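You operate a simulated robot arm through the tools that you are given. There is no shell and no other tool. Be economical: measure what you need, move in short steps, check, and stop when the job is done.

You run a simulated robot arm. Do the job below in one go: nothing can be reset, and whatever is moved stays where it is left.

## Task
Fill the upright joint with the blue spreader and tape it while wet.
Fine: the open stretch between the large boards by the primer table; filler from the grey tray; tools go back on that table; the other spreader, screw heads and patches stay untouched.

It is judged by the outcome, as a careful person would: the job done as asked, and still so three seconds after it is handed in. It fails if anything else is knocked over, pushed out of place, dropped, spilled or broken.

## Robot
A 6-joint arm with a two-finger parallel gripper, fixed in place. Base frame: the origin is at the foot of the arm, x ahead of it, y to its left, z up. Units: m, degrees, N and s.
With the tool pointing down near the work surface it reaches from about 0.16 to 0.84 m from the base axis. Its first joint turns from -166.0 to 166.0 degrees. Payload 3.91 kg.
Tool frame: the origin (TCP) lies between the finger pads and is the grasp point; the fingertips stand 0.03 m ahead of it; z points along the fingers, y is the line along which they close. The gripper opens to 0.11 m. The fingers are 0.02 m wide and 0.01 m thick; the gripper's body (0.048 by 0.112 m) begins 0.055 m behind the TCP.
Orientation is that of the tool frame in the base frame, as [roll, pitch, yaw] about the fixed x, y, z axes, in that order (R = Rz(yaw) Ry(pitch) Rx(roll)). With the fingers straight down and closing along the base's y, the tool's x points along the base's -x, its y along +y and its z along -z.

## Interface
- The arm moves only by the tool send_rows. Its argument "deltas" is one flat list of numbers, 7 for each row, row after row: the finger opening in m, from 0 to 0.11, then the shift along the base's x, y, z in units of 20 mm (1.0 is 20 mm), then the turn, a rotation vector about the base's x, y, z in units of 6 degrees (1.0 is 6 degrees). In form: [claw, x, y, z, ax, ay, az, claw, x, y, z, ax, ay, az, ...]. A call has 1 to 12 rows; each row shifts and turns the commanded pose from where the row before left it. A call with a number of a shift or a turn outside -1 to 1 is refused whole. A row lasts 0.2 s, in which the tool goes at most 0.05 m and 8.6 degrees; a call with a longer step from one row to the next is refused whole, and so is a gripper value outside its range. A pose out of reach is approached as far as the arm can. The call stops where the force on the tool passes 90 N (or 10 N more than at its start, if that is more) or the arm is blocked; 0.2 s more then pass. Each finger travels about 0.108 m/s and halts on what it meets, pressing with about 24 N; the grip force reading is that of the motor and also rises with nothing between the fingers. The clock runs only during rows and for 0.2 s after the last one: add rows that do not move to give the fingers time. It gives the time, the measured TCP pose, the force on the tool (base axes), the opening and the grip force at its end, in the units of the frame above (readings bear some noise), and new pictures: "views" is both (left out), scene, wrist or none.
- Cameras (640 x 400 px; columns grow to the right, rows downward): "scene" is fixed at [0.0507, 0.5004, 1.444]; the picture's right is [0.38, -0.93, 0.00], its down [-0.86, -0.35, -0.38] and it looks along [0.35, 0.14, -0.92] (base axes); focal length 214 px, centre (320, 200). "wrist" rides on the gripper at [0.077, 0.007, -0.114] in the tool frame; the picture's right is [-0.09, 1.00, 0.00], its down [-0.80, -0.07, -0.59] and it looks along [-0.59, -0.05, 0.80] (tool axes); focal length 270 px, centre (320, 200). There is no depth. A picture from a camera that has moved, and an enlarged one, comes with that camera's place and axes in the base frame and with its lens.
- lift_body(by): slides the trunk up (or, below 0, down) by that many m; the arm rides with it, the base frame stays. It gives what a move gives, with no picture.
- enlarge(camera, box): a new picture of the part [left, top, right, bottom] of that camera's present view, enlarged. It takes no simulated time.
- sign_off(): hands the job in; it is judged then, once.

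Go step by step. Nothing tells you positions but the pictures and the camera data: compare them with the known pose of the tool, close in by small moves and look again before you grip or let go. The budget is 120 turns and 200 pictures, counting those below and the enlarged ones. Unless the task says otherwise, let go and move clear before handing in, and close with one line.

The tools are called after ">>>" as name(argument=value, ...) on one line, values as JSON. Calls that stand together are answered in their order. send_rows: Moves the arm, as the interface text tells. Its arguments: {"type":"object","properties":{"deltas":{"type":"array","items":{"type":"number"}},"views":{"type":"string","enum":["both","scene","wrist","none"]}},"required":["deltas"]} The other tools are called the same way: lift_body (by) slides the trunk up or down; enlarge (camera, box) takes an enlarged picture of a part of a camera's view; sign_off () hands the job in.

At the start:

```text
time: 0.0
tcp_pos: [0.3499, 0.0813, 1.3815]
tool_rot: [-180.0, 0.0, 179.9]
ft_force: [0.0, -0.3, 0.0]
width: 0.11
grasp_force: 0.0
trunk travel left (down, up): [-0.475, 0.065]
```

scene: 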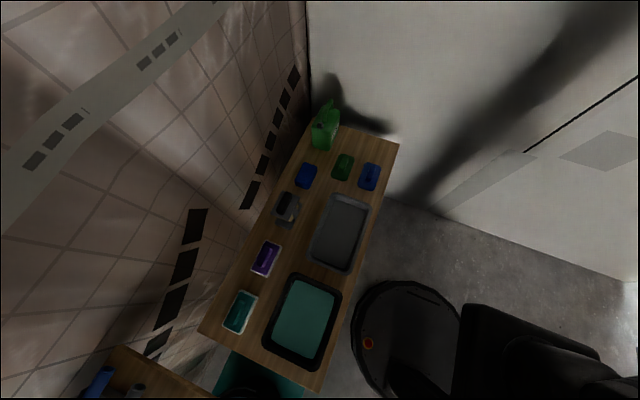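
wrist: 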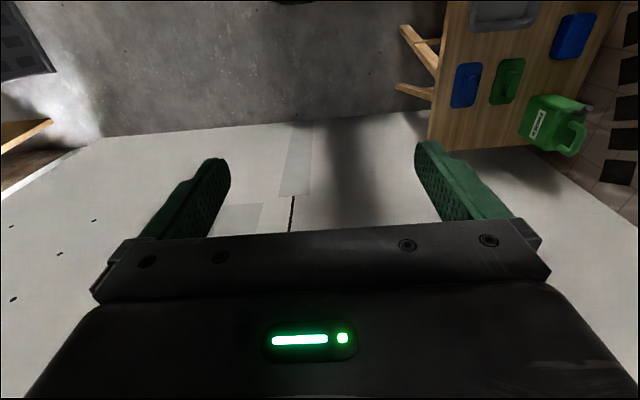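

I see a table with trays, several small tools and a green jug, and a large white wall with a dark joint line on it. I'll zoom in on these first.

>>> enlarge(camera="scene", box=[260, 90, 420, 190])

>>> enlarge(camera="scene", box=[190, 170, 382, 290])

>>> enlarge(camera="scene", box=[70, 280, 262, 400])

>>> enlarge(camera="scene", box=[384, 60, 640, 220])

>>> enlarge(camera="wrist", box=[200, 100, 400, 240])

```text
4.00 times, centred on (340, 140) of scene
camera zoom: at [0.0507, 0.5004, 1.444], right [0.38, -0.93, 0.0], down [-0.86, -0.35, -0.38], along [0.35, 0.14, -0.92], focal length 858 px, centre (240, 440)
```

zoom: 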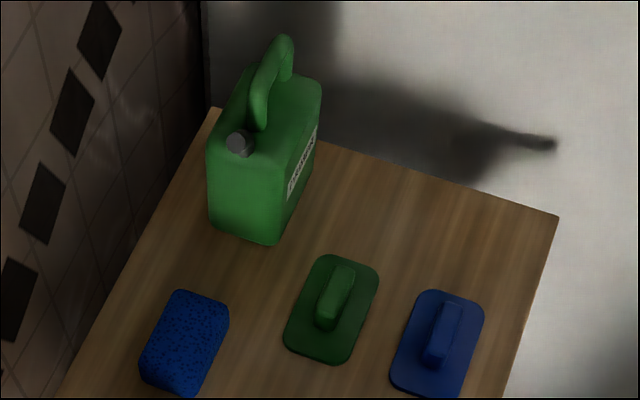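

```text
3.33 times, centred on (286, 230) of scene
camera zoom: at [0.0507, 0.5004, 1.444], right [0.38, -0.93, 0.0], down [-0.86, -0.35, -0.38], along [0.35, 0.14, -0.92], focal length 715 px, centre (433, 100)
```

zoom: 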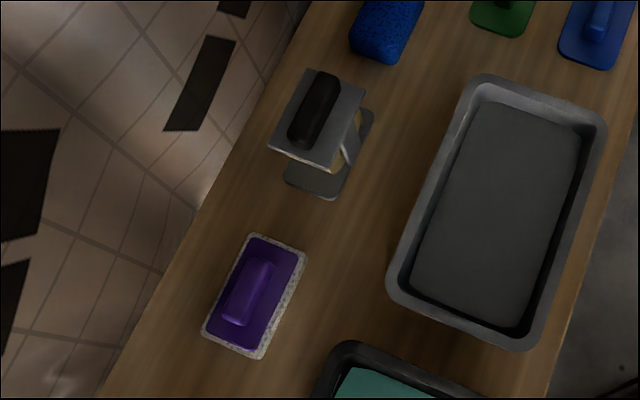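

```text
3.33 times, centred on (166, 340) of scene
camera zoom: at [0.0507, 0.5004, 1.444], right [0.38, -0.93, 0.0], down [-0.86, -0.35, -0.38], along [0.35, 0.14, -0.92], focal length 715 px, centre (833, -267)
```

zoom: 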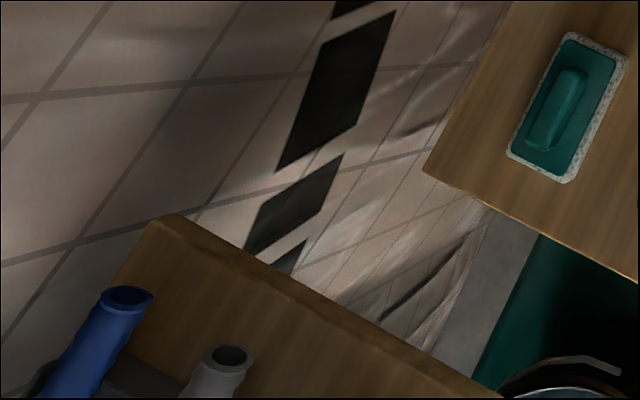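

```text
2.50 times, centred on (512, 140) of scene
camera zoom: at [0.0507, 0.5004, 1.444], right [0.38, -0.93, 0.0], down [-0.86, -0.35, -0.38], along [0.35, 0.14, -0.92], focal length 536 px, centre (-160, 350)
```

zoom: 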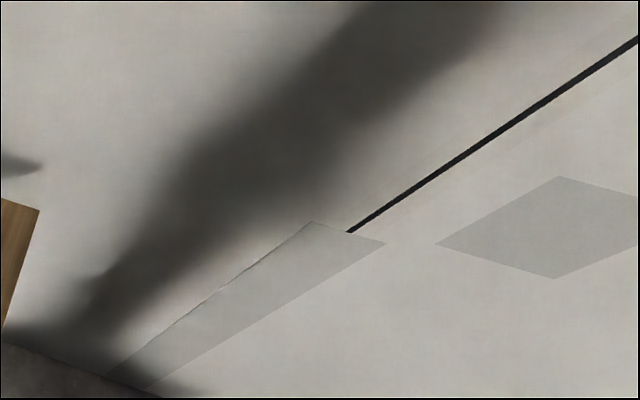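

```text
2.86 times, centred on (300, 170) of wrist
camera zoom: at [0.2722, 0.0889, 1.4962], right [0.09, 1.0, 0.0], down [0.8, -0.07, 0.59], along [0.59, -0.05, -0.8], focal length 772 px, centre (377, 286)
```

zoom: 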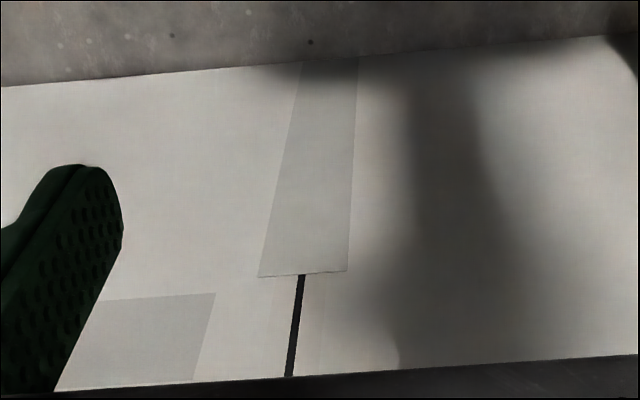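

>>> send_rows(deltas=[0.11, 0, 0, 0, 0, 0, 1, 0.11, 0, 0, 0, 0, 0, 1, 0.11, 0, 0, 0, 0, 0, 1, 0.11, 0, 0, 0, 0, 0, 1, 0.11, 0, 0, 0, 0, 0, 1, 0.11, 0, 0, 0, 0, 0, 1, 0.11, 0, 0, 0, 0, 0, 1, 0.11, 0, 0, 0, 0, 0, 1, 0.11, 0, 0, 0, 0, 0, 1, 0.11, 0, 0, 0, 0, 0, 1])

>>> enlarge(camera="scene", box=[264, 180, 312, 235])

>>> enlarge(camera="scene", box=[480, 0, 640, 120])

```text
time: 2.2
tcp_pos: [0.3492, 0.0807, 1.3816]
tool_rot: [180.0, 0.0, -119.9]
ft_force: [-0.3, 0.2, -0.7]
width: 0.1099
grasp_force: 0.1
trunk travel left (down, up): [-0.475, 0.065]
camera wrist: at [0.3047, 0.0186, 1.4964], right [-0.82, 0.57, 0.0], down [0.46, 0.66, 0.59], along [0.34, 0.49, -0.8], focal length 270 px, centre (320, 200)
```

scene: 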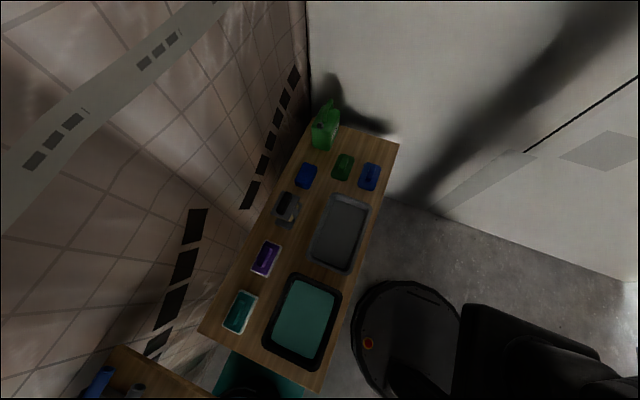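
wrist: 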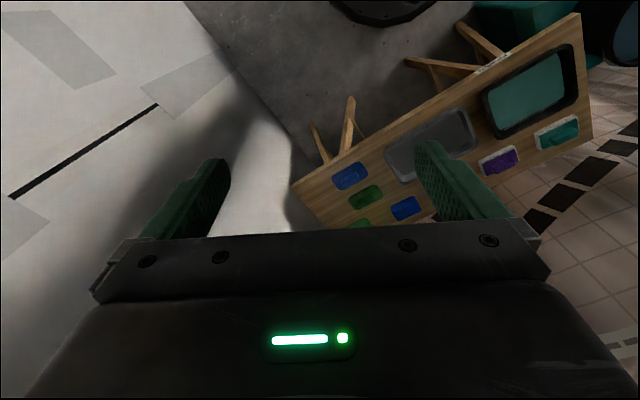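

```text
7.27 times, centred on (288, 208) of scene
camera zoom: at [0.0507, 0.5004, 1.444], right [0.38, -0.93, 0.0], down [-0.86, -0.35, -0.38], along [0.35, 0.14, -0.92], focal length 1560 px, centre (553, 146)
```

zoom: 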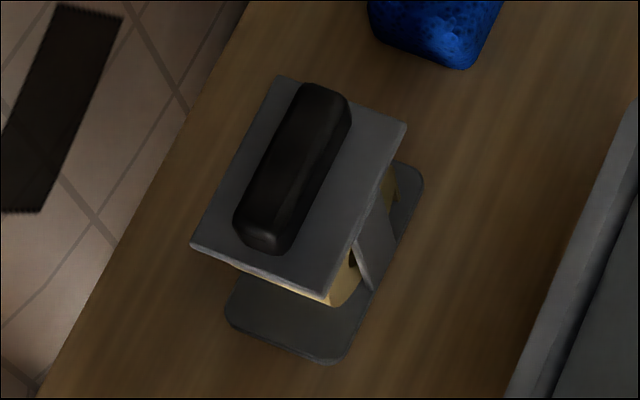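

```text
3.33 times, centred on (560, 60) of scene
camera zoom: at [0.0507, 0.5004, 1.444], right [0.38, -0.93, 0.0], down [-0.86, -0.35, -0.38], along [0.35, 0.14, -0.92], focal length 715 px, centre (-480, 667)
```

zoom: 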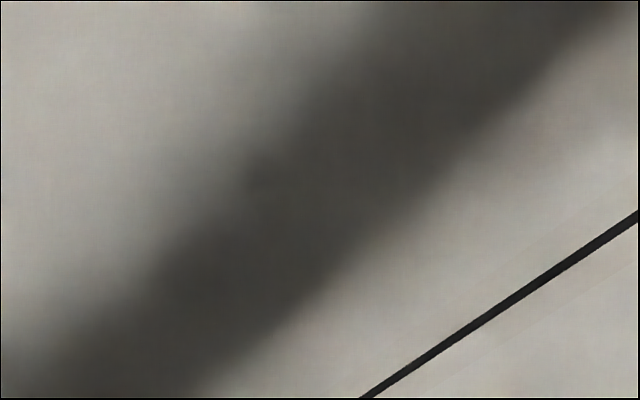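

>>> send_rows(deltas=[0.11, 0, 1, -1, 0, 0, 1, 0.11, 0, 1, -1, 0, 0, 1, 0.11, 0, 1, -1, 0, 0, 1, 0.11, 0, 1, -1, 0, 0, 1, 0.11, 0, 1, -1, 0, 0, 1, 0.11, 0, 1, -1, 0, 0, 0, 0.11, 0, 1, -1, 0, 0, 0, 0.11, 0, 1, -1, 0, 0, 0, 0.11, 0, 0, -1, 0, 0, 0, 0.11, 0, 0, -1, 0, 0, 0], views="wrist")

>>> enlarge(camera="wrist", box=[180, 0, 500, 200])

```text
time: 4.4
tcp_pos: [0.3496, 0.2409, 1.1802]
tool_rot: [180.0, 0.0, -90.0]
ft_force: [-0.9, -0.9, 0.0]
width: 0.11
grasp_force: 0.0
trunk travel left (down, up): [-0.475, 0.065]
camera wrist: at [0.3419, 0.1652, 1.2958], right [-1.0, 0.09, 0.0], down [0.07, 0.8, 0.59], along [0.05, 0.59, -0.8], focal length 270 px, centre (320, 200)
```

wrist: 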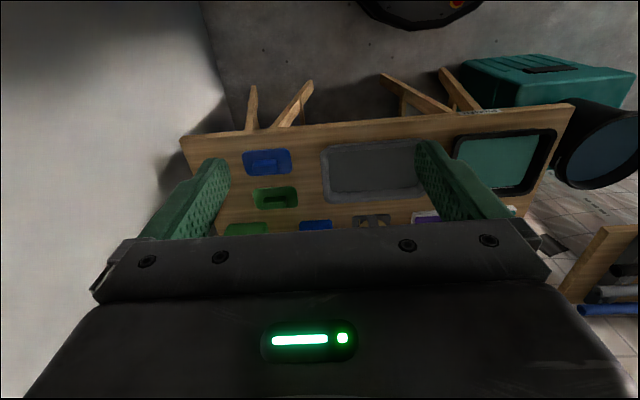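

```text
2.00 times, centred on (340, 100) of wrist
camera zoom: at [0.3419, 0.1652, 1.2958], right [-1.0, 0.09, 0.0], down [0.07, 0.8, 0.59], along [0.05, 0.59, -0.8], focal length 541 px, centre (280, 400)
```

zoom: 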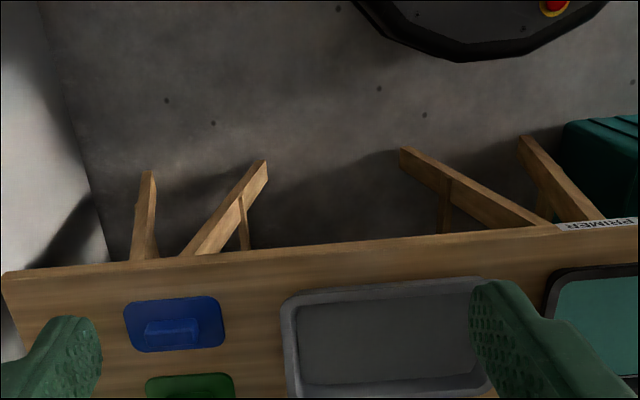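

>>> send_rows(deltas=[0.11, -1, 1, -0.5, 0, 0, 0, 0.11, -1, 1, -0.5, 0, 0, 0, 0.11, -1, 1, -0.5, 0, 0, 0, 0.11, -1, 1, -0.5, 0, 0, 0, 0.11, -1, 1, -0.5, 0, 0, 0, 0.11, 0, 1, -0.5, 0, 0, 0, 0.11, 0, 1, -0.5, 0, 0, 0, 0.11, 0, 1, -0.5, 0, 0, 0, 0.11, 0, 1, -0.5, 0, 0, 0, 0.11, 0, 1, -0.5, 0, 0, 0, 0.11, 0, 1, -0.5, 0, 0, 0, 0.11, 0, 1, -0.5, 0, 0, 0], views="wrist")

```text
time: 7.0
tcp_pos: [0.2496, 0.4831, 1.0617]
tool_rot: [180.0, -0.1, -90.0]
ft_force: [-0.7, 0.4, 0.7]
width: 0.1102
grasp_force: 0.0
trunk travel left (down, up): [-0.475, 0.065]
camera wrist: at [0.2423, 0.4059, 1.1755], right [-1.0, 0.09, 0.0], down [0.07, 0.8, 0.59], along [0.05, 0.59, -0.8], focal length 270 px, centre (320, 200)
```

wrist: 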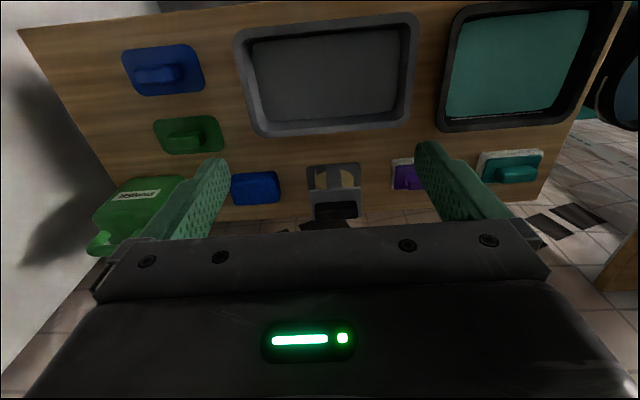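

>>> enlarge(camera="wrist", box=[285, 140, 385, 240])

>>> enlarge(camera="wrist", box=[90, 20, 250, 170])

>>> enlarge(camera="wrist", box=[230, 0, 430, 140])

```text
4.00 times, centred on (335, 190) of wrist
camera zoom: at [0.2423, 0.4059, 1.1755], right [-1.0, 0.09, 0.0], down [0.07, 0.8, 0.59], along [0.05, 0.59, -0.8], focal length 1081 px, centre (260, 240)
```

zoom: 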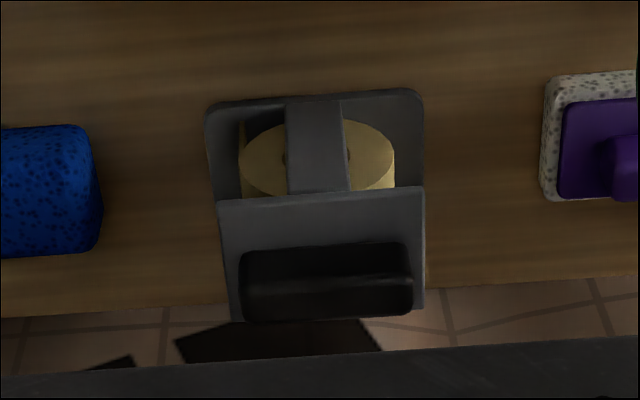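

```text
2.67 times, centred on (170, 95) of wrist
camera zoom: at [0.2423, 0.4059, 1.1755], right [-1.0, 0.09, 0.0], down [0.07, 0.8, 0.59], along [0.05, 0.59, -0.8], focal length 721 px, centre (720, 480)
```

zoom: 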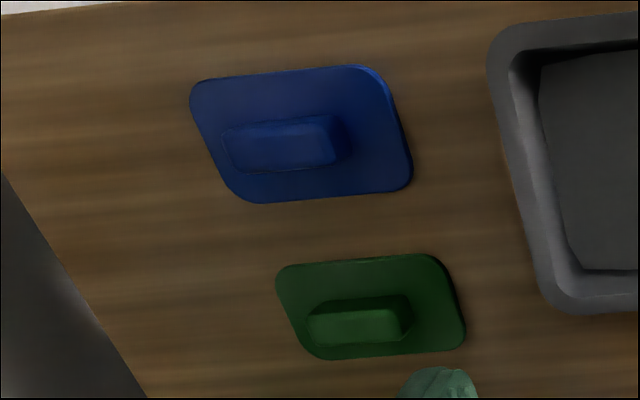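

```text
2.86 times, centred on (330, 70) of wrist
camera zoom: at [0.2423, 0.4059, 1.1755], right [-1.0, 0.09, 0.0], down [0.07, 0.8, 0.59], along [0.05, 0.59, -0.8], focal length 772 px, centre (291, 571)
```

zoom: 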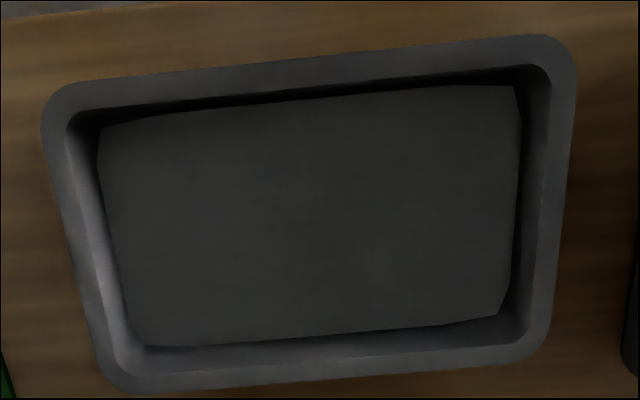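

>>> send_rows(deltas=[0.11, 0, -1, 0, 0, 0, -1, 0.11, 0, -1, 0, 0, 0, -1, 0.11, 0, -1, 0, 0, 0, -1, 0.11, 0, -1, 0, 0, 0, -1, 0.11, 0, -1, 0, 0, 0, -1, 0.11, 0, -1, 0, 0, 0, -1, 0.11, 0, -1, 0, 0, 0, -1, 0.11, 0, -1, 0, 0, 0, -1, 0.11, 0, -1, 0, 0, 0, -1, 0.11, 0.3, -1, 0, 0, 0, -1, 0.11, 0.3, -1, 0, 0, 0, -1, 0.11, 0.3, -1, 0, 0, 0, -1], views="none")

>>> send_rows(deltas=[0.11, 0.5, -1, 0, 0, 0, -1, 0.11, 0.5, -1, 0, 0, 0, -1, 0.11, 0.5, -1, 0, 0, 0, -1, 0.11, 0, -1, 0, 0, -1, 0, 0.11, 0, -1, 0, 0, -1, 0, 0.11, 0, -1, 0, 0, -1, 0, 0.11, 0, -1, 0, 0, -1, 0, 0.11, 0, -1, 0, 0, -1, 0, 0.11, 0, -1, 0, 0, -1, 0, 0.11, 0, -1, 0, 0, -1, 0, 0.11, 0, -1, 0, 0, -1, 0, 0.11, 0, -1, 0, 0, -1, 0], views="wrist")

```text
time: 9.6
tcp_pos: [0.2664, 0.2402, 1.0616]
tool_rot: [179.9, 0.0, -162.1]
ft_force: [-1.1, 0.0, -0.2]
width: 0.11
grasp_force: 0.0
trunk travel left (down, up): [-0.475, 0.065]
```

```text
time: 12.0
tcp_pos: [0.3062, 0.1589, 1.1236]
tool_rot: [173.9, 51.9, -162.3]
ft_force: [0.3, 0.5, 0.3]
width: 0.1098
grasp_force: 0.1
out of reach, approached as far as the arm can: row 11
trunk travel left (down, up): [-0.475, 0.065]
stopped in row 11: the arm was blocked; the commanded pose is now the measured one
camera wrist: at [0.1772, 0.1131, 1.134], right [-0.33, 0.94, 0.13], down [0.07, -0.12, 0.99], along [0.94, 0.33, -0.03], focal length 270 px, centre (320, 200)
```

wrist: 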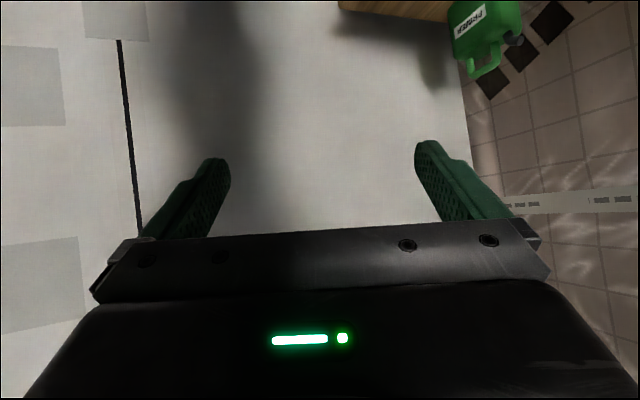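

>>> send_rows(deltas=[0.11, 1, -1, 0, 0, 0, -0.8, 0.11, 1, -1, 0, 0, 0, -0.8, 0.11, 1, -1, 0, 0, 0, -0.8, 0.11, 1, -1, 0, 0, 0, -0.8, 0.11, 1, -1, 0, 0, 0, -0.8, 0.11, 1, -1, 0, 0, 0, 0, 0.11, 0.5, -0.5, 0, -0.1, -1, 0, 0.11, 0.5, -0.5, 0, -0.1, -1, 0, 0.11, 0.5, -0.5, 0, -0.1, -1, 0, 0.11, 0.5, 0, 0, -0.1, -1, 0, 0.11, 0.5, 0, 0, -0.1, -1, 0, 0.11, 0.5, 0, 0, -0.1, -1, 0], views="wrist")

```text
time: 12.5
tcp_pos: [0.297, 0.1919, 1.1175]
tool_rot: [174.6, 50.9, -155.2]
ft_force: [-0.4, 0.1, -0.2]
width: 0.1102
grasp_force: 0.0
trunk travel left (down, up): [-0.475, 0.065]
stopped in row 2: the arm was blocked; the commanded pose is now the measured one
camera wrist: at [0.1741, 0.1306, 1.1298], right [-0.43, 0.89, 0.13], down [0.1, -0.09, 0.99], along [0.9, 0.44, -0.05], focal length 270 px, centre (320, 200)
```

wrist: 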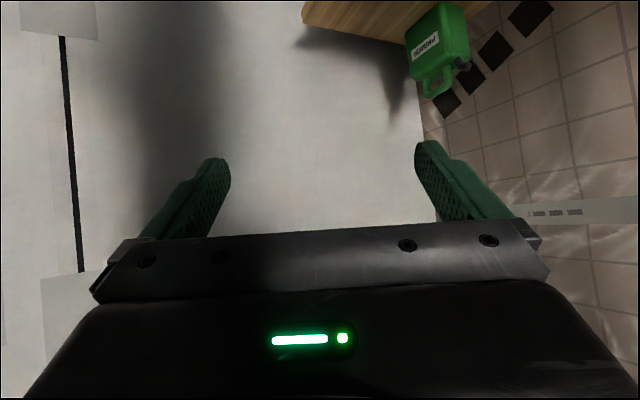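

>>> send_rows(deltas=[0.11, 0.5, 0, 0, 0, 1, 0, 0.11, 0.5, 0, 0, 0, 1, 0, 0.11, 0.5, 0, 0, 0, 1, 0, 0.11, 0.5, 0, 0, 0, 1, 0, 0.11, 1, 0, 0, 0, 1, 0, 0.11, 1, 0, 0, 0, 1, 0, 0.11, 1, 0, 0, 0, 0, 0, 0.11, 1, 0, 0, 0, 0, 0, 0.11, 1, 0, 0, 0, 0, 0], views="none")

```text
time: 14.5
tcp_pos: [0.4404, 0.1879, 1.1238]
tool_rot: [160.8, 20.0, -164.8]
ft_force: [-0.2, 0.4, -1.5]
width: 0.11
grasp_force: 0.1
out of reach, approached as far as the arm can: row 1
trunk travel left (down, up): [-0.475, 0.065]
```

>>> send_rows(deltas=[0.11, 1, -1, 0, 0, 0, -0.92, 0.11, 1, -1, 0, 0, 0, -0.92, 0.11, 1, -1, 0, 0, 0, -0.92, 0.11, 1, -1, 0, 0, 0, -0.92, 0.11, 0.5, -1, 0, -1, 0, 0, 0.11, 0.5, -1, 0, -1, 0, 0, 0.11, 0, -1, 0, -1, 0, 0, 0.11, 0, -1, 0, 0, -1, 0, 0.11, 0, -1, 0, 0, -1, 0, 0.11, 0, -1, 0, 0, -1, 0, 0.11, 0, 0, 0, 0, -1, 0], views="wrist")

```text
time: 16.9
tcp_pos: [0.5395, -0.011, 1.1259]
tool_rot: [179.8, 45.2, 179.8]
ft_force: [0.2, -1.0, 1.3]
width: 0.11
grasp_force: 0.1
trunk travel left (down, up): [-0.475, 0.065]
camera wrist: at [0.4041, -0.0034, 1.1508], right [0.06, 1.0, 0.06], down [0.14, -0.07, 0.99], along [0.99, -0.05, -0.14], focal length 270 px, centre (320, 200)
```

wrist: 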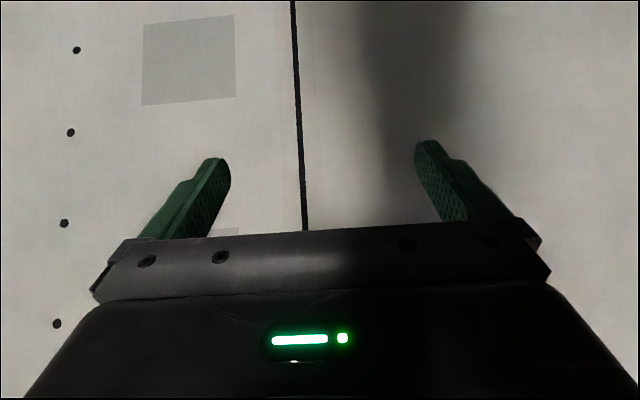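

>>> send_rows(deltas=[0.11, 0, 0, 0, 0, -1, 0, 0.11, 0, 0, 0, 0, -1, 0, 0.11, 0, 0, 0, 0, -1, 0, 0.11, 0, 0, 0, 0, -1, 0, 0.11, 0, 0, 0, 0, -1, 0, 0.11, 0, 0, 0, 0, -1, 0, 0.11, 0, 0, 0, 0, -1, 0, 0.11, 0, 0, 0, 0, -0.5, 0], views="both")

```text
time: 18.7
tcp_pos: [0.5427, -0.0163, 1.1293]
tool_rot: [-179.1, 47.2, 179.8]
ft_force: [-0.2, -0.2, 0.2]
width: 0.1099
grasp_force: 0.1
out of reach, approached as far as the arm can: row 1, 2, 3, 4, 5, 6, 7, 8
trunk travel left (down, up): [-0.475, 0.065]
camera wrist: at [0.4065, -0.007, 1.1498], right [0.07, 1.0, 0.05], down [0.11, -0.06, 0.99], along [0.99, -0.07, -0.11], focal length 270 px, centre (320, 200)
```

scene: 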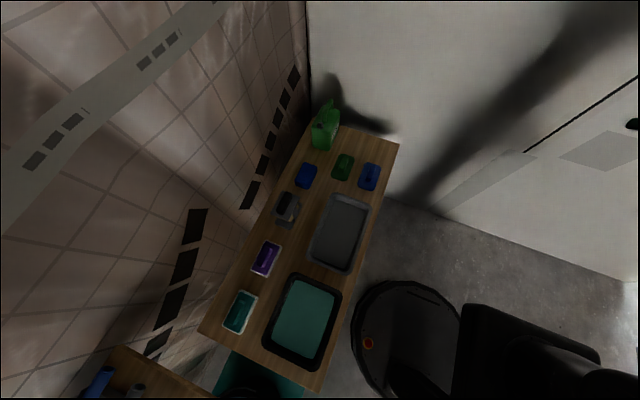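
wrist: 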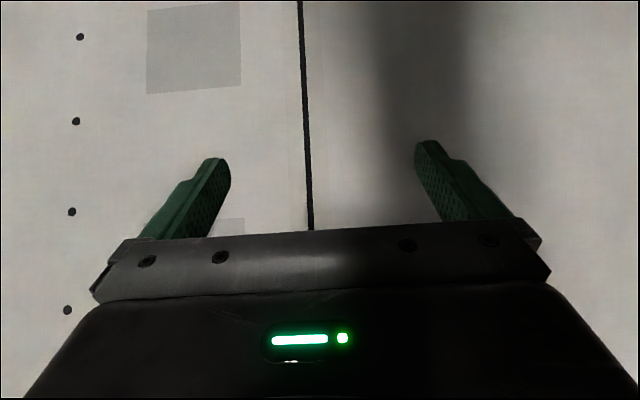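

>>> lift_body(by=-0.25)

>>> send_rows(deltas=[0.11, 0, 0, 1, 0, 0, 0, 0.11, 0, 0, 1, 0, 0, 0, 0.11, 0, 0, 1, 0, 0, 0, 0.11, 0, 0, 1, 0, 0, 0, 0.11, 0, 0, 1, 0, -1, 0, 0.11, 0, 0, 1, 0, -1, 0, 0.11, 0, 0, 1, 0, -1, 0, 0.11, 0, 0, 1, 0, -1, 0, 0.11, 0, 0, 1, 0, -1, 0, 0.11, 0, 0, 1, 0, -1, 0, 0.11, 0, 0, 0, 0, -1, 0], views="wrist")

```text
time: 21.3
tcp_pos: [0.5432, -0.0162, 0.8789]
tool_rot: [-179.1, 47.2, 179.8]
ft_force: [-0.1, -1.2, 0.6]
width: 0.1101
grasp_force: 0.2
trunk travel left (down, up): [-0.225, 0.315]
```

```text
time: 23.7
tcp_pos: [0.548, 0.0088, 1.0359]
tool_rot: [177.5, 68.0, 173.3]
ft_force: [0.5, -1.0, -0.4]
width: 0.1101
grasp_force: 0.0
out of reach, approached as far as the arm can: row 7, 8, 9, 10, 11
trunk travel left (down, up): [-0.225, 0.315]
camera wrist: at [0.414, 0.0264, 1.0071], right [0.11, 0.99, 0.1], down [-0.26, -0.07, 0.96], along [0.96, -0.13, 0.25], focal length 270 px, centre (320, 200)
```

wrist: 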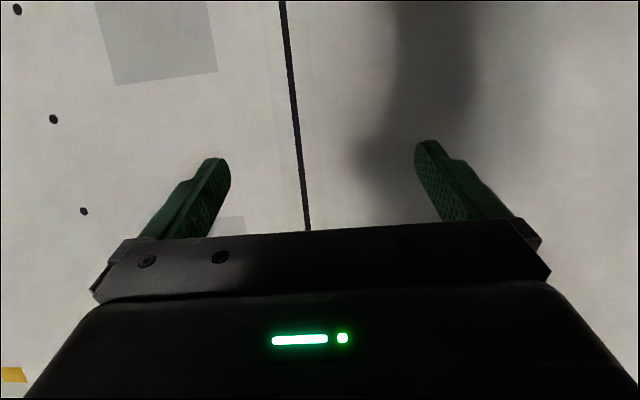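

>>> send_rows(deltas=[0.11, 0, 0, 0, 0, 1, 0, 0.11, 0, 0, 0, 0, 1, 0, 0.11, 0, 0, 0, 0, 1, 0, 0.11, 0, 0, 0, 0, 1, 0, 0.11, 0, 0, 0, 0, 1, 0, 0.11, 0, 0, 0, 0, 1, 0, 0.11, 0, 0, 0, 0, 1, 0, 0.11, 0, 0, 0, 0, 1, 0, 0.11, 0, 0, 0, 0, 1, 0, 0.11, 0, 0, 0, 0, 1, 0, 0.11, 0, 0, 0, 0, 1, 0], views="none")

```text
time: 26.1
tcp_pos: [0.5499, 0.0011, 1.0418]
tool_rot: [-174.9, 5.9, 177.2]
ft_force: [0.2, -0.1, -0.3]
width: 0.11
grasp_force: 0.0
out of reach, approached as far as the arm can: row 1, 2
trunk travel left (down, up): [-0.225, 0.315]
```

>>> send_rows(deltas=[0.11, 0, 0, 0, 0.9, 0.93, 0, 0.11, 0, 0.5, 0, 0, 0, 1.05, 0.11, 0, 0.5, 0, 0, 0, 1, 0.11, 0, 0.5, 0, 0, 0, 1, 0.11, 0, 0.5, 0, 0, 0, 1, 0.11, 0, 0.5, 0, 0, 0, 1, 0.11, 0, 0.5, 0, 0, 0, 1, 0.11, 0, 0.5, 0, 0, 0, 1, 0.11, 0, 0.5, 0, 0, 0, 1, 0.11, 0, 0.5, 0, 0, 0, 1, 0.11, 0, 0.5, 0, 0, 0, 1, 0.11, 0, 0.5, 0, 0, 0, 1], views="none")

>>> send_rows(deltas=[0.11, 0, 0.5, 0, 0, 0, 1, 0.11, 0, 0.5, 0, 0, 0, 1, 0.11, 0, 0.5, 0, 0, 0, 1, 0.11, 0, 0.5, 0, 0, 0, 1, 0.11, 0, 0.5, 0, 0, 0, 1, 0.11, 0, 0.5, 0, 0, 0, 1, 0.11, 0, 0.5, 0, 0, 0, 1, 0.11, 0, 0.5, 0, 0, 0, 1, 0.11, 0, 0.5, 0, 0, 0, 1, 0.11, 0, 0.5, 0, 0, 0, 1, 0.11, 0, 0.5, 0, 0, 0, 1], views="none")

>>> send_rows(deltas=[0.11, -0.5, 1, 0, 0, 0, 1, 0.11, -0.5, 1, 0, 0, 0, 1, 0.11, -0.5, 1, 0, 0, 0, 1, 0.11, -0.5, 1, 0, 0, 0, 1, 0.11, -0.5, 1, 0, 0, 0, 1, 0.11, -0.5, 1, 0, 0, 0, 1, 0.11, 0, 1, 0, 0, 0, 1, 0.11, 0, 1, 0, 0, 0, 1], views="wrist")

```text
refused: 1.05 is not a number from -1 to 1
```

```text
time: 28.5
tcp_pos: [0.5513, 0.111, 1.0422]
tool_rot: [-174.8, 5.9, -116.7]
ft_force: [-0.4, 1.1, 0.7]
width: 0.1101
grasp_force: 0.2
trunk travel left (down, up): [-0.225, 0.315]
```

```text
time: 30.3
tcp_pos: [0.4916, 0.2709, 1.0418]
tool_rot: [-175.0, 6.0, -68.7]
ft_force: [0.7, -1.0, 0.6]
width: 0.1101
grasp_force: 0.0
trunk travel left (down, up): [-0.225, 0.315]
camera wrist: at [0.507, 0.1835, 1.1471], right [-0.96, -0.27, -0.08], down [-0.25, 0.69, 0.68], along [-0.13, 0.67, -0.73], focal length 270 px, centre (320, 200)
```

wrist: 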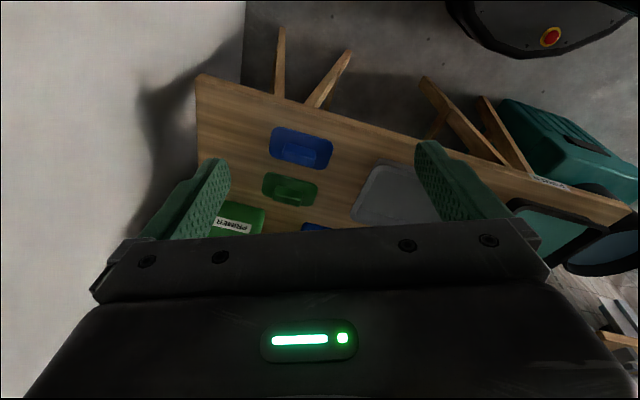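

>>> send_rows(deltas=[0.11, 0, 0, 0, 0, 0, 1, 0.11, 0, 0, 0, 0, 0, 1, 0.11, 0, 0, 0, 0, 0, 1, 0.11, 0, 0, 0, 0, 0, 1, 0.11, 0, 0, 0, 0, 0, 1, 0.11, 0, 0, 0, 0, 0, 1, 0.11, 0, 0, 0, 0, 0, 1, 0.11, 0, 0, 0, 0, 0, 1, 0.11, 0, 0, 0, 0, 0, 1, 0.11, 0, 0, 0, 0, 0, 1, 0.11, 0, 0, 0, 0, 0, 1, 0.11, 0, 0, 0, 0, 0, 0.45], views="none")

>>> send_rows(deltas=[0.11, 0, 0, 0, -0.83, -1, 0, 0.11, 0, 0.5, 0, 0, 0, 0, 0.11, 0, 1, 0, 0, 0, 0, 0.11, 0, 1, 0, 0, 0, 0, 0.11, 0, 1, 0, 0, 0, 0], views="both")

```text
time: 32.9
tcp_pos: [0.4905, 0.2707, 1.0419]
tool_rot: [-174.9, 5.9, -0.1]
ft_force: [-0.4, -0.2, 0.3]
width: 0.11
grasp_force: 0.1
trunk travel left (down, up): [-0.225, 0.315]
```

```text
time: 34.1
tcp_pos: [0.4913, 0.3407, 1.0418]
tool_rot: [-179.9, -0.1, -0.4]
ft_force: [-0.7, -0.6, -0.6]
width: 0.1097
grasp_force: 0.1
trunk travel left (down, up): [-0.225, 0.315]
camera wrist: at [0.5679, 0.3347, 1.1566], right [-0.09, -1.0, 0.0], down [-0.8, 0.07, 0.59], along [-0.59, 0.06, -0.8], focal length 270 px, centre (320, 200)
```

scene: 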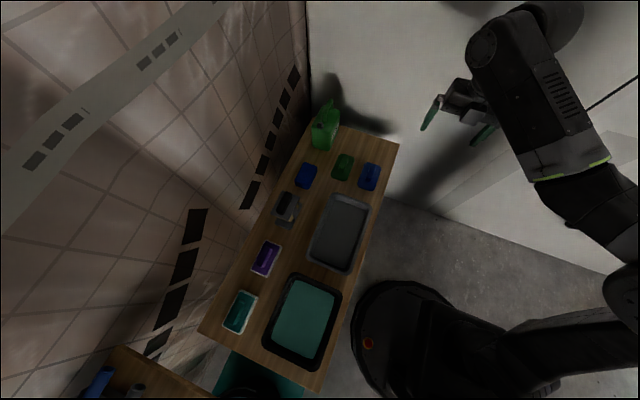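
wrist: 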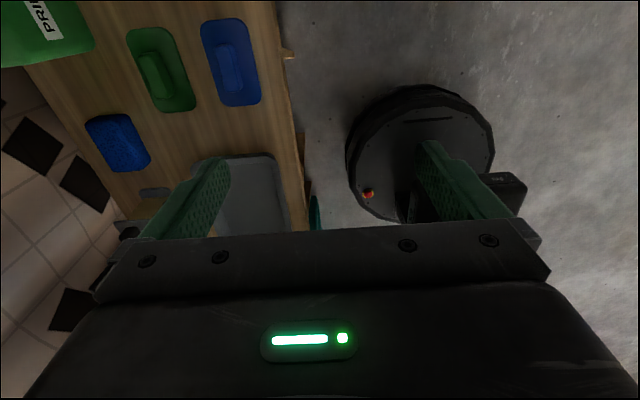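

>>> send_rows(deltas=[0.11, 0, -1, 0, 0, -1, 0, 0.11, 0, -1, 0, 0, -1, 0, 0.11, 0, -1, 0, 0, -1, 0, 0.11, 0, -1, 0, 0, -1, 0, 0.11, 0, -1, 0, 0, -1, 0, 0.11, 0, -1, 0, 0, -1, 0, 0.11, 0, -1, 0, 0, -1, 0, 0.11, 0, -1, 0, 0, -1, 0, 0.11, 0, -1, 0, 0, -1, 0, 0.11, 0, -1, 0, 0, -1, 0], views="both")

```text
time: 36.3
tcp_pos: [0.4912, 0.1407, 1.0438]
tool_rot: [-179.4, -60.1, -0.6]
ft_force: [-0.7, -0.3, -0.6]
width: 0.1099
grasp_force: 0.1
trunk travel left (down, up): [-0.225, 0.315]
camera wrist: at [0.4302, 0.1337, 1.1662], right [-0.04, -1.0, -0.08], down [-0.91, 0.07, -0.4], along [0.4, 0.06, -0.91], focal length 270 px, centre (320, 200)
```

scene: 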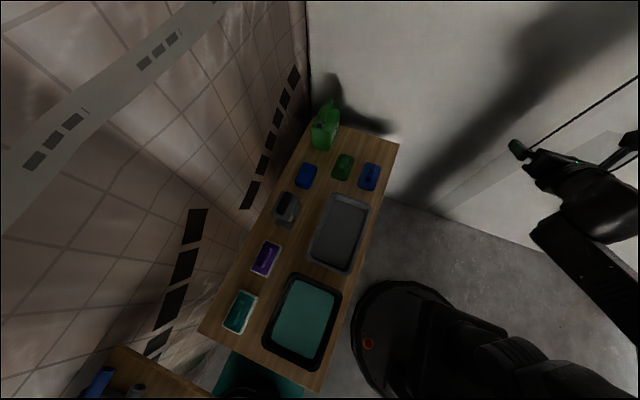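
wrist: 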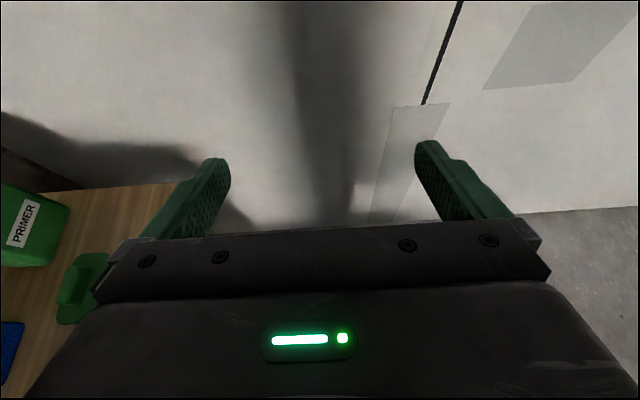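

>>> send_rows(deltas=[0.11, 0, -1, 0, 0, -1, 0, 0.11, 0, -1, 0, 0, -1, 0, 0.11, 0, -1, 0, 0, -1, 0, 0.11, 0, -1, 0, 0, -1, 0, 0.11, 0, -1, 0, 0, -1, 0, 0.11, 0, -1, 0, 0, 0, 0, 0.11, 0, -1, 0, 0, 0, 0, 0.11, 0, -1, 0, 0, 0, 0, 0.11, 0, -1, 0, 0, 0, 0], views="wrist")

```text
time: 38.3
tcp_pos: [0.4798, 0.0859, 1.0625]
tool_rot: [-85.8, -89.7, -94.4]
ft_force: [0.0, -0.8, 0.5]
width: 0.11
grasp_force: 0.0
out of reach, approached as far as the arm can: row 3, 4, 5, 6, 7, 8, 9
trunk travel left (down, up): [-0.225, 0.315]
camera wrist: at [0.3658, 0.0796, 1.1394], right [0.0, -1.0, -0.09], down [-0.59, 0.08, -0.8], along [0.8, 0.05, -0.59], focal length 270 px, centre (320, 200)
```

wrist: 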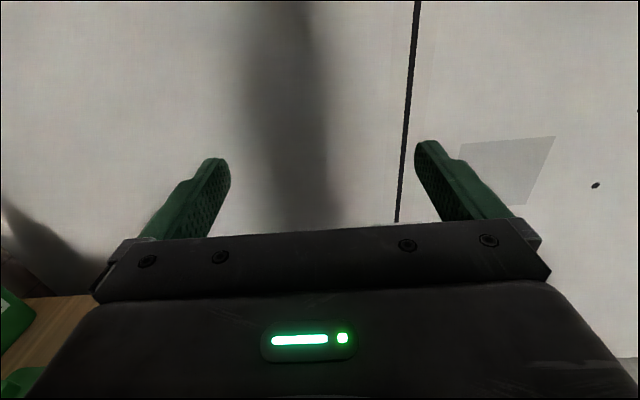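

>>> send_rows(deltas=[0.11, 1, 0, 0, 0, 0, 0, 0.11, 1, 0, 0, 0, 0, 0, 0.11, 1, -1, 0, 0, 0, 0, 0.11, 1, -1, 0, 0, 0, 0, 0.11, 1, -1, 0, 0, 0, 0, 0.11, 1, -1, 0, 0, 0, 0, 0.11, 0, -1, 0, 0, 0, 0, 0.11, 0, -1, 0, 0, 0, 0], views="both")

```text
time: 40.1
tcp_pos: [0.5896, 0.0886, 1.0955]
tool_rot: [-111.8, -89.8, -68.7]
ft_force: [0.0, 0.8, -0.3]
width: 0.11
grasp_force: 0.1
out of reach, approached as far as the arm can: row 2, 3, 4, 5, 6, 7, 8
trunk travel left (down, up): [-0.225, 0.315]
camera wrist: at [0.4748, 0.0825, 1.1724], right [-0.01, -1.0, -0.09], down [-0.6, 0.08, -0.8], along [0.8, 0.05, -0.59], focal length 270 px, centre (320, 200)
```

scene: 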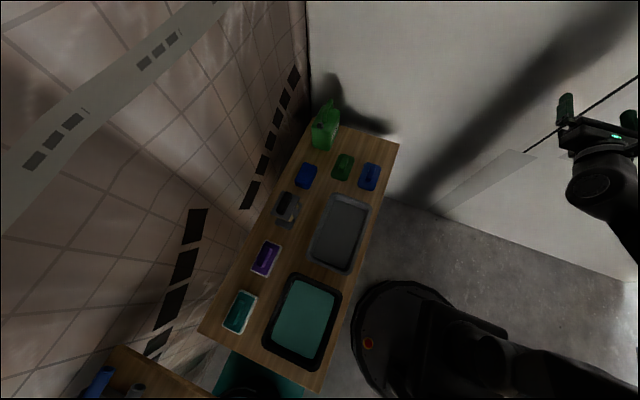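
wrist: 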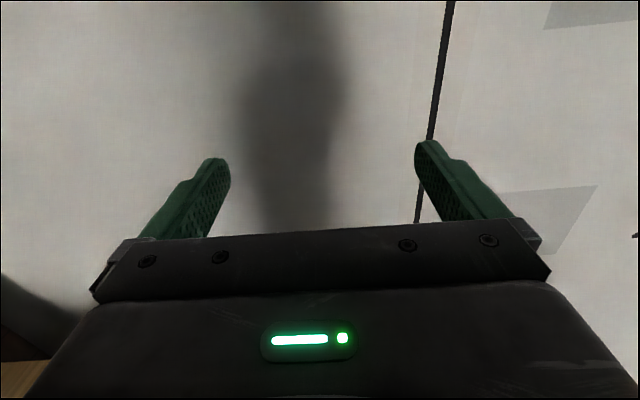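

>>> send_rows(deltas=[0.11, -0.5, 1, 0, 0, 0, 0, 0.11, -0.5, 1, 0, 0, 0, 0, 0.11, -0.5, 1, 0, 0, 1, 0, 0.11, -0.5, 1, 0, 0, 1, 0, 0.11, -0.5, 1, 0, 0, 1, 0, 0.11, -0.5, 1, 0, 0, 1, 0, 0.11, -0.5, 1, 0, 0, 1, 0, 0.11, -0.5, 1, 0, 0, 1, 0, 0.11, 0, 0, 0, 0, 1, 0, 0.11, 0, 0, 0, 0, 1, 0, 0.11, 0, 0, 0, 0, 1, 0, 0.11, 0, 0, 0, 0, 1, 0], views="none")

>>> send_rows(deltas=[0.11, 0, 0, 0, 0, 1, 0, 0.11, 0, 0, 0, 0, 1, 0, 0.11, 0, 0, 0, 0, 1, 0, 0.11, 0, 0, 0, 0, 1, 0, 0.11, 0, 0, 0, 0, 1, 0], views="none")

>>> send_rows(deltas=[0.11, 0, 0, 0, 0, 0, -1, 0.11, 0, 0, 0, 0, 0, -1, 0.11, 0, 0, 0, 0, 0, -1, 0.11, 0, 0, 0, 0, 0, -1, 0.11, 0, 0, 0, 0, 0, -1, 0.11, 0, 0, 0, 0, 0, -1, 0.11, 0, 0, 0, 0, 0, -1, 0.11, 0, 0, 0, 0, 0, -1, 0.11, 0, 0, 0, 0, 0, -1, 0.11, 0, 0, 0, 0, 0, -1, 0.11, 0, 0, 0, 0, 0, -1, 0.11, 0, 0, 0, 0, 0, -1], views="none")

```text
time: 42.7
tcp_pos: [0.5082, 0.2484, 1.0949]
tool_rot: [-179.7, -29.9, -0.3]
ft_force: [0.5, -0.4, 0.1]
width: 0.1099
grasp_force: 0.0
trunk travel left (down, up): [-0.225, 0.315]
```

```text
time: 43.9
tcp_pos: [0.5088, 0.2478, 1.0942]
tool_rot: [-179.9, 0.1, -0.4]
ft_force: [-0.2, -0.4, 0.1]
width: 0.11
grasp_force: 0.2
trunk travel left (down, up): [-0.225, 0.315]
```

```text
time: 46.5
tcp_pos: [0.5095, 0.2472, 1.095]
tool_rot: [-180.0, -0.2, -72.4]
ft_force: [-0.1, -0.1, 0.3]
width: 0.11
grasp_force: 0.0
trunk travel left (down, up): [-0.225, 0.315]
```

>>> send_rows(deltas=[0.11, 0, -0.8, 0, 0, 0, -1, 0.11, 0, -0.8, 0, 0, 0, -1, 0.11, 0, -0.8, 0, 0, 0, -1, 0.11, 0, -0.8, 0, 0, 0, -1, 0.11, 0, -0.8, 0, 0, 0, -1, 0.11, 0, -0.8, 0, 0, 0, -1, 0.11, 0, -0.8, 0, 0, 0, -1, 0.11, 0, -0.8, 0, 0, 0, -1, 0.11, 0, -0.8, 0, 0, 0, -1, 0.11, 0, -0.8, 0, 0, 0, -1, 0.11, 0, -0.8, 0, 0, 0, -1, 0.11, 0, -0.8, 0, 0, 0, -1], views="none")

>>> send_rows(deltas=[0.11, 0.5, -0.8, 0, 0, 0, -1, 0.11, 0.5, -0.8, 0, 0, 0, -1, 0.11, 0.5, -0.8, 0, 0, 0, -1, 0.11, 0.5, -0.8, 0, 0, 0, -1, 0.11, 0.5, -0.8, 0, 0, 0, -1, 0.11, 0.5, -0.8, 0, 0, 0, -0.95], views="none")

>>> lift_body(by=-0.225)

>>> send_rows(deltas=[0.11, 0, 0, 0, 0, -1, 0, 0.11, 0, 0, 0, 0, -1, 0, 0.11, 0, 0, 0, 0, -1, 0, 0.11, 0, 0, 0, 0, -1, 0, 0.11, 0, 0, 0, 0, -1, 0, 0.11, 0, 0, 0, 0, -1, 0, 0.11, 0, 0, 0, 0, -1, 0, 0.11, 0, 0, 0, 0, -1, 0, 0.11, 0, 0, 0, 0, -1, 0, 0.11, 0, 0, 0, 0, -1, 0, 0.11, 0, 0, 0, 0, -1, 0, 0.11, 0, 0, 0, 0, -1, 0], views="wrist")

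```text
time: 49.1
tcp_pos: [0.5082, 0.0561, 1.0952]
tool_rot: [-179.9, -0.1, -144.4]
ft_force: [1.1, 0.2, 0.9]
width: 0.1103
grasp_force: 0.0
trunk travel left (down, up): [-0.225, 0.315]
```

```text
time: 50.5
tcp_pos: [0.5693, -0.0394, 1.0941]
tool_rot: [-179.9, -0.1, 179.9]
ft_force: [-1.3, 0.0, -0.5]
width: 0.1099
grasp_force: 0.2
trunk travel left (down, up): [-0.225, 0.315]
```

```text
time: 52.9
tcp_pos: [0.5688, -0.0408, 0.8688]
tool_rot: [-179.9, -0.1, 180.0]
ft_force: [0.5, -0.1, 0.4]
width: 0.1102
grasp_force: 0.1
trunk travel left (down, up): [0.0, 0.54]
```

```text
time: 55.5
tcp_pos: [0.5687, -0.0397, 0.8691]
tool_rot: [-180.0, 71.9, 179.9]
ft_force: [0.5, -0.7, 0.0]
width: 0.1098
grasp_force: 0.1
trunk travel left (down, up): [0.0, 0.54]
camera wrist: at [0.4364, -0.0321, 0.8316], right [0.03, 1.0, 0.08], down [-0.32, -0.07, 0.95], along [0.95, -0.05, 0.31], focal length 270 px, centre (320, 200)
```

wrist: 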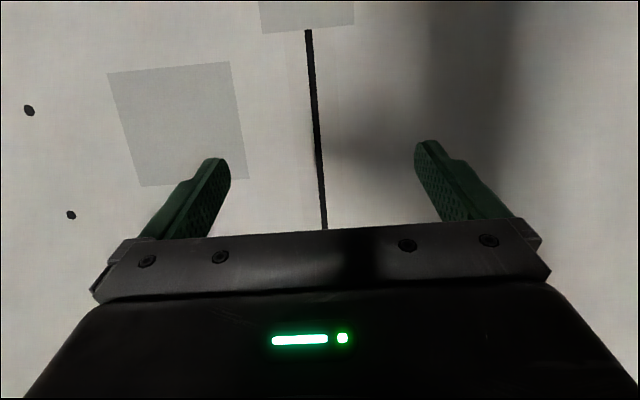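

>>> send_rows(deltas=[0.11, 1, 0, 0, 0, -1, 0, 0.11, 1, 0, 0, 0, -1, 0, 0.11, 1, 0, 0, 0, -1, 0, 0.11, 1, 0, 0, 0, 0, 0, 0.11, 1, 0, 0, 0, 0, 0], views="both")

```text
time: 56.6
tcp_pos: [0.6189, -0.0391, 0.8895]
tool_rot: [178.0, 75.0, 175.8]
ft_force: [-0.2, 0.2, -0.2]
width: 0.1098
grasp_force: 0.1
out of reach, approached as far as the arm can: row 1, 2, 3
trunk travel left (down, up): [0.0, 0.54]
camera wrist: at [0.4888, -0.0269, 0.8436], right [0.06, 0.99, 0.09], down [-0.37, -0.06, 0.93], along [0.93, -0.09, 0.36], focal length 270 px, centre (320, 200)
```

scene: 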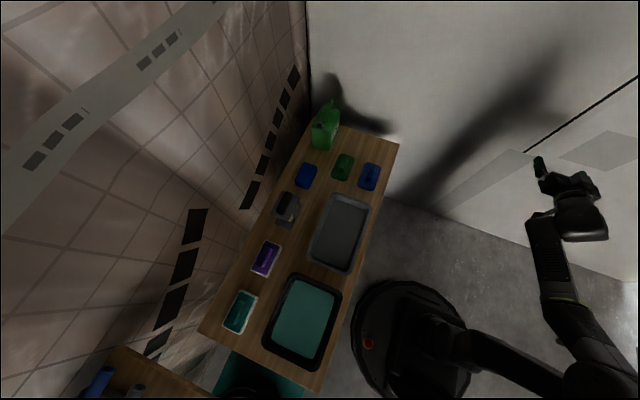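
wrist: 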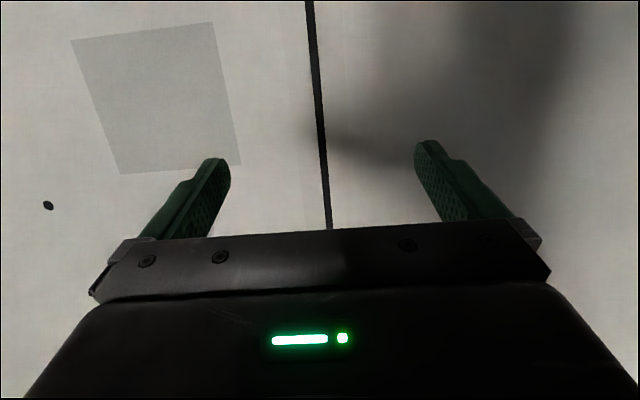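

>>> send_rows(deltas=[0.11, 0, 0, 0, -0.08, 0.5, 0.38, 0.11, 0, 0, 0, 0, 1, 0, 0.11, 0, 0, 0, 0, 1, 0, 0.11, 1, 0, 0, 0, 0, 0, 0.11, 1, 0, -1, 0, 0, 0, 0.11, 1, 0, -1, 0, 0, 0, 0.11, 1, 0, -1, 0, 0, 0, 0.11, 0, 0, -1, 0, 0, 0, 0.11, 0, 0, -1, 0, 0, 0, 0.11, 0, 0, -1, 0, 0, 0], views="wrist")

>>> send_rows(deltas=[0.11, 0, 0, 1, 0, 0, 0, 0.11, 0, 0, 1, 0, 0, 0, 0.11, 0, 0, 1, 0, 0, 0, 0.11, 0, 0, 1, 0, 0, 0, 0.11, 0, 0, 1, 0, 0, 0, 0.11, 0, 0, 1, 0, 0, 0, 0.11, 0, 0, 1, 0, 0, 0, 0.11, 0, 0, 1, 0, 0, 0, 0.11, 0, 0, 1, 0, 0, 0, 0.11, 0, 0, 1, 0, 0, 0, 0.11, 0, 0, 1, 0, 0, 0, 0.11, 0, 0, 1, 0, 0, 0], views="none")

>>> send_rows(deltas=[0.11, 0, 0, 1, 0, 0, 0, 0.11, 0, 0, 1, 0, 0, 0, 0.11, 0, 0, 1, 0, 0, 0, 0.11, 0, 0, 1, 0, 0, 0, 0.11, 0, 0, 1, 0, 0, 0, 0.11, 0, 0, 1, 0, 0, 0, 0.11, 0, 0, 1, 0, 0, 0, 0.11, 0, 0, 1, 0, 0, 0, 0.11, 0, 0, 1, 0, 0, 0], views="wrist")

```text
time: 58.9
tcp_pos: [0.6989, -0.041, 0.7693]
tool_rot: [-179.9, 59.9, -179.9]
ft_force: [-0.5, 0.2, -0.3]
width: 0.1099
grasp_force: 0.1
out of reach, approached as far as the arm can: row 1
trunk travel left (down, up): [0.0, 0.54]
camera wrist: at [0.5615, -0.0326, 0.7592], right [0.04, 1.0, 0.08], down [-0.11, -0.07, 0.99], along [0.99, -0.05, 0.11], focal length 270 px, centre (320, 200)
```

wrist: 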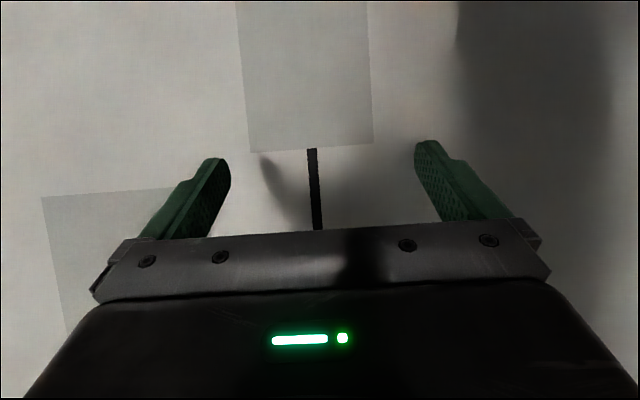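

```text
time: 61.5
tcp_pos: [0.6989, -0.0402, 1.0088]
tool_rot: [-179.8, 60.0, -179.8]
ft_force: [1.3, 0.5, 0.4]
width: 0.1101
grasp_force: 0.1
trunk travel left (down, up): [0.0, 0.54]
```

```text
time: 63.5
tcp_pos: [0.6692, -0.0373, 1.1444]
tool_rot: [-179.9, 60.1, -179.8]
ft_force: [0.2, 0.2, -0.4]
width: 0.11
grasp_force: 0.1
out of reach, approached as far as the arm can: row 6, 7, 8, 9
trunk travel left (down, up): [0.0, 0.54]
camera wrist: at [0.5319, -0.0307, 1.1342], right [0.04, 1.0, 0.08], down [-0.12, -0.07, 0.99], along [0.99, -0.05, 0.11], focal length 270 px, centre (320, 200)
```

wrist: 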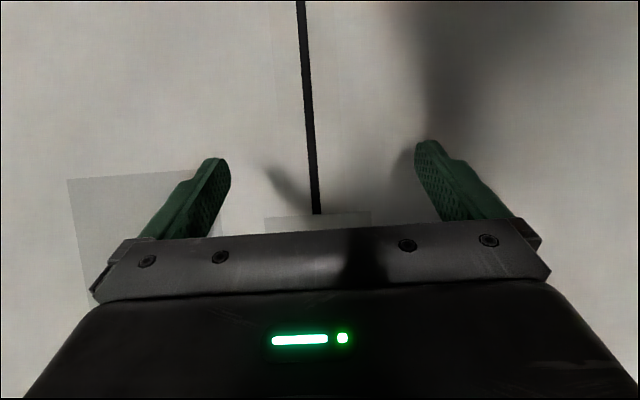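

>>> send_rows(deltas=[0.06, -1, 0, 0, 0, 1, 0, 0.06, -1, 0.5, -0.5, 0, 1, 0, 0.06, -1, 1, -0.5, 0, 1, 0, 0.06, -1, 1, -0.5, 0, 1, 0, 0.06, -1, 1, -0.5, 0, 1, 0, 0.06, -1, 1, -0.5, 0, 1, 0, 0.06, -0.5, 1, -0.5, 0, 1, 0, 0.06, 0, 1, -0.5, 0, 1, 0, 0.06, 0, 1, -0.5, 0, 1, 0, 0.06, 0, 1, -0.5, 0, 1, 0, 0.06, 0, 1, 0, 0, 0, 0, 0.06, 0, 1, 0, 0, 0, 0], views="none")

>>> send_rows(deltas=[0.06, 0, 1, 0, 0, 0, 0, 0.06, 0, 1, 0, 0, 0, 0, 0.06, 0, 1, 0, 0, 0, 0, 0.06, 0, 1, 0, 0, 0, 0, 0.06, 0, 1, 0, 0, 0, 0, 0.06, 0, 1, 0, 0, 0, 0, 0.06, 0, 1, 0, 0, 0, 0, 0.06, 0, 1, 0, 0, 0, 0, 0.06, 0, 1, 0, 0, 0, 0, 0.06, 0, 1, 0, 0, 0, 0, 0.06, 0, 1, 0, 0, 0, 0, 0.06, 0, 1, 0, 0, 0, 0], views="wrist")

```text
time: 66.0
tcp_pos: [0.6517, 0.1229, 0.9818]
tool_rot: [179.3, 22.0, -180.0]
ft_force: [-0.2, -0.2, 0.0]
width: 0.06
grasp_force: 0.0
out of reach, approached as far as the arm can: row 1, 3, 5, 6, 7, 8, 9, 10, 12
trunk travel left (down, up): [0.0, 0.54]
```

```text
time: 68.7
tcp_pos: [0.5882, 0.3337, 0.9499]
tool_rot: [179.4, 22.1, -180.0]
ft_force: [0.6, -0.1, -1.0]
width: 0.0601
grasp_force: 0.1
out of reach, approached as far as the arm can: row 1, 2, 3, 4, 5, 6, 7, 8, 9, 10, 11, 12
trunk travel left (down, up): [0.0, 0.54]
camera wrist: at [0.4735, 0.3405, 1.0279], right [0.08, 1.0, 0.04], down [0.52, -0.08, 0.85], along [0.85, -0.04, -0.52], focal length 270 px, centre (320, 200)
```

wrist: 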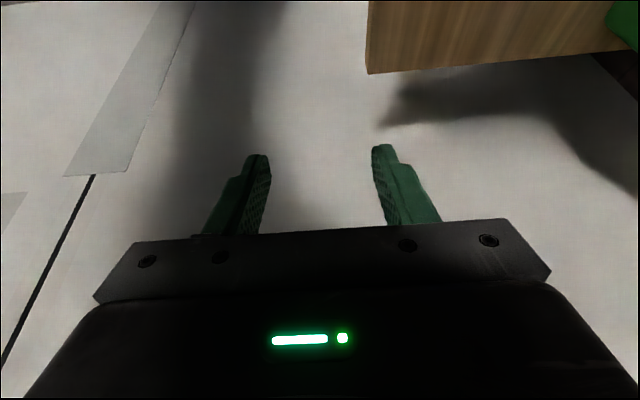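

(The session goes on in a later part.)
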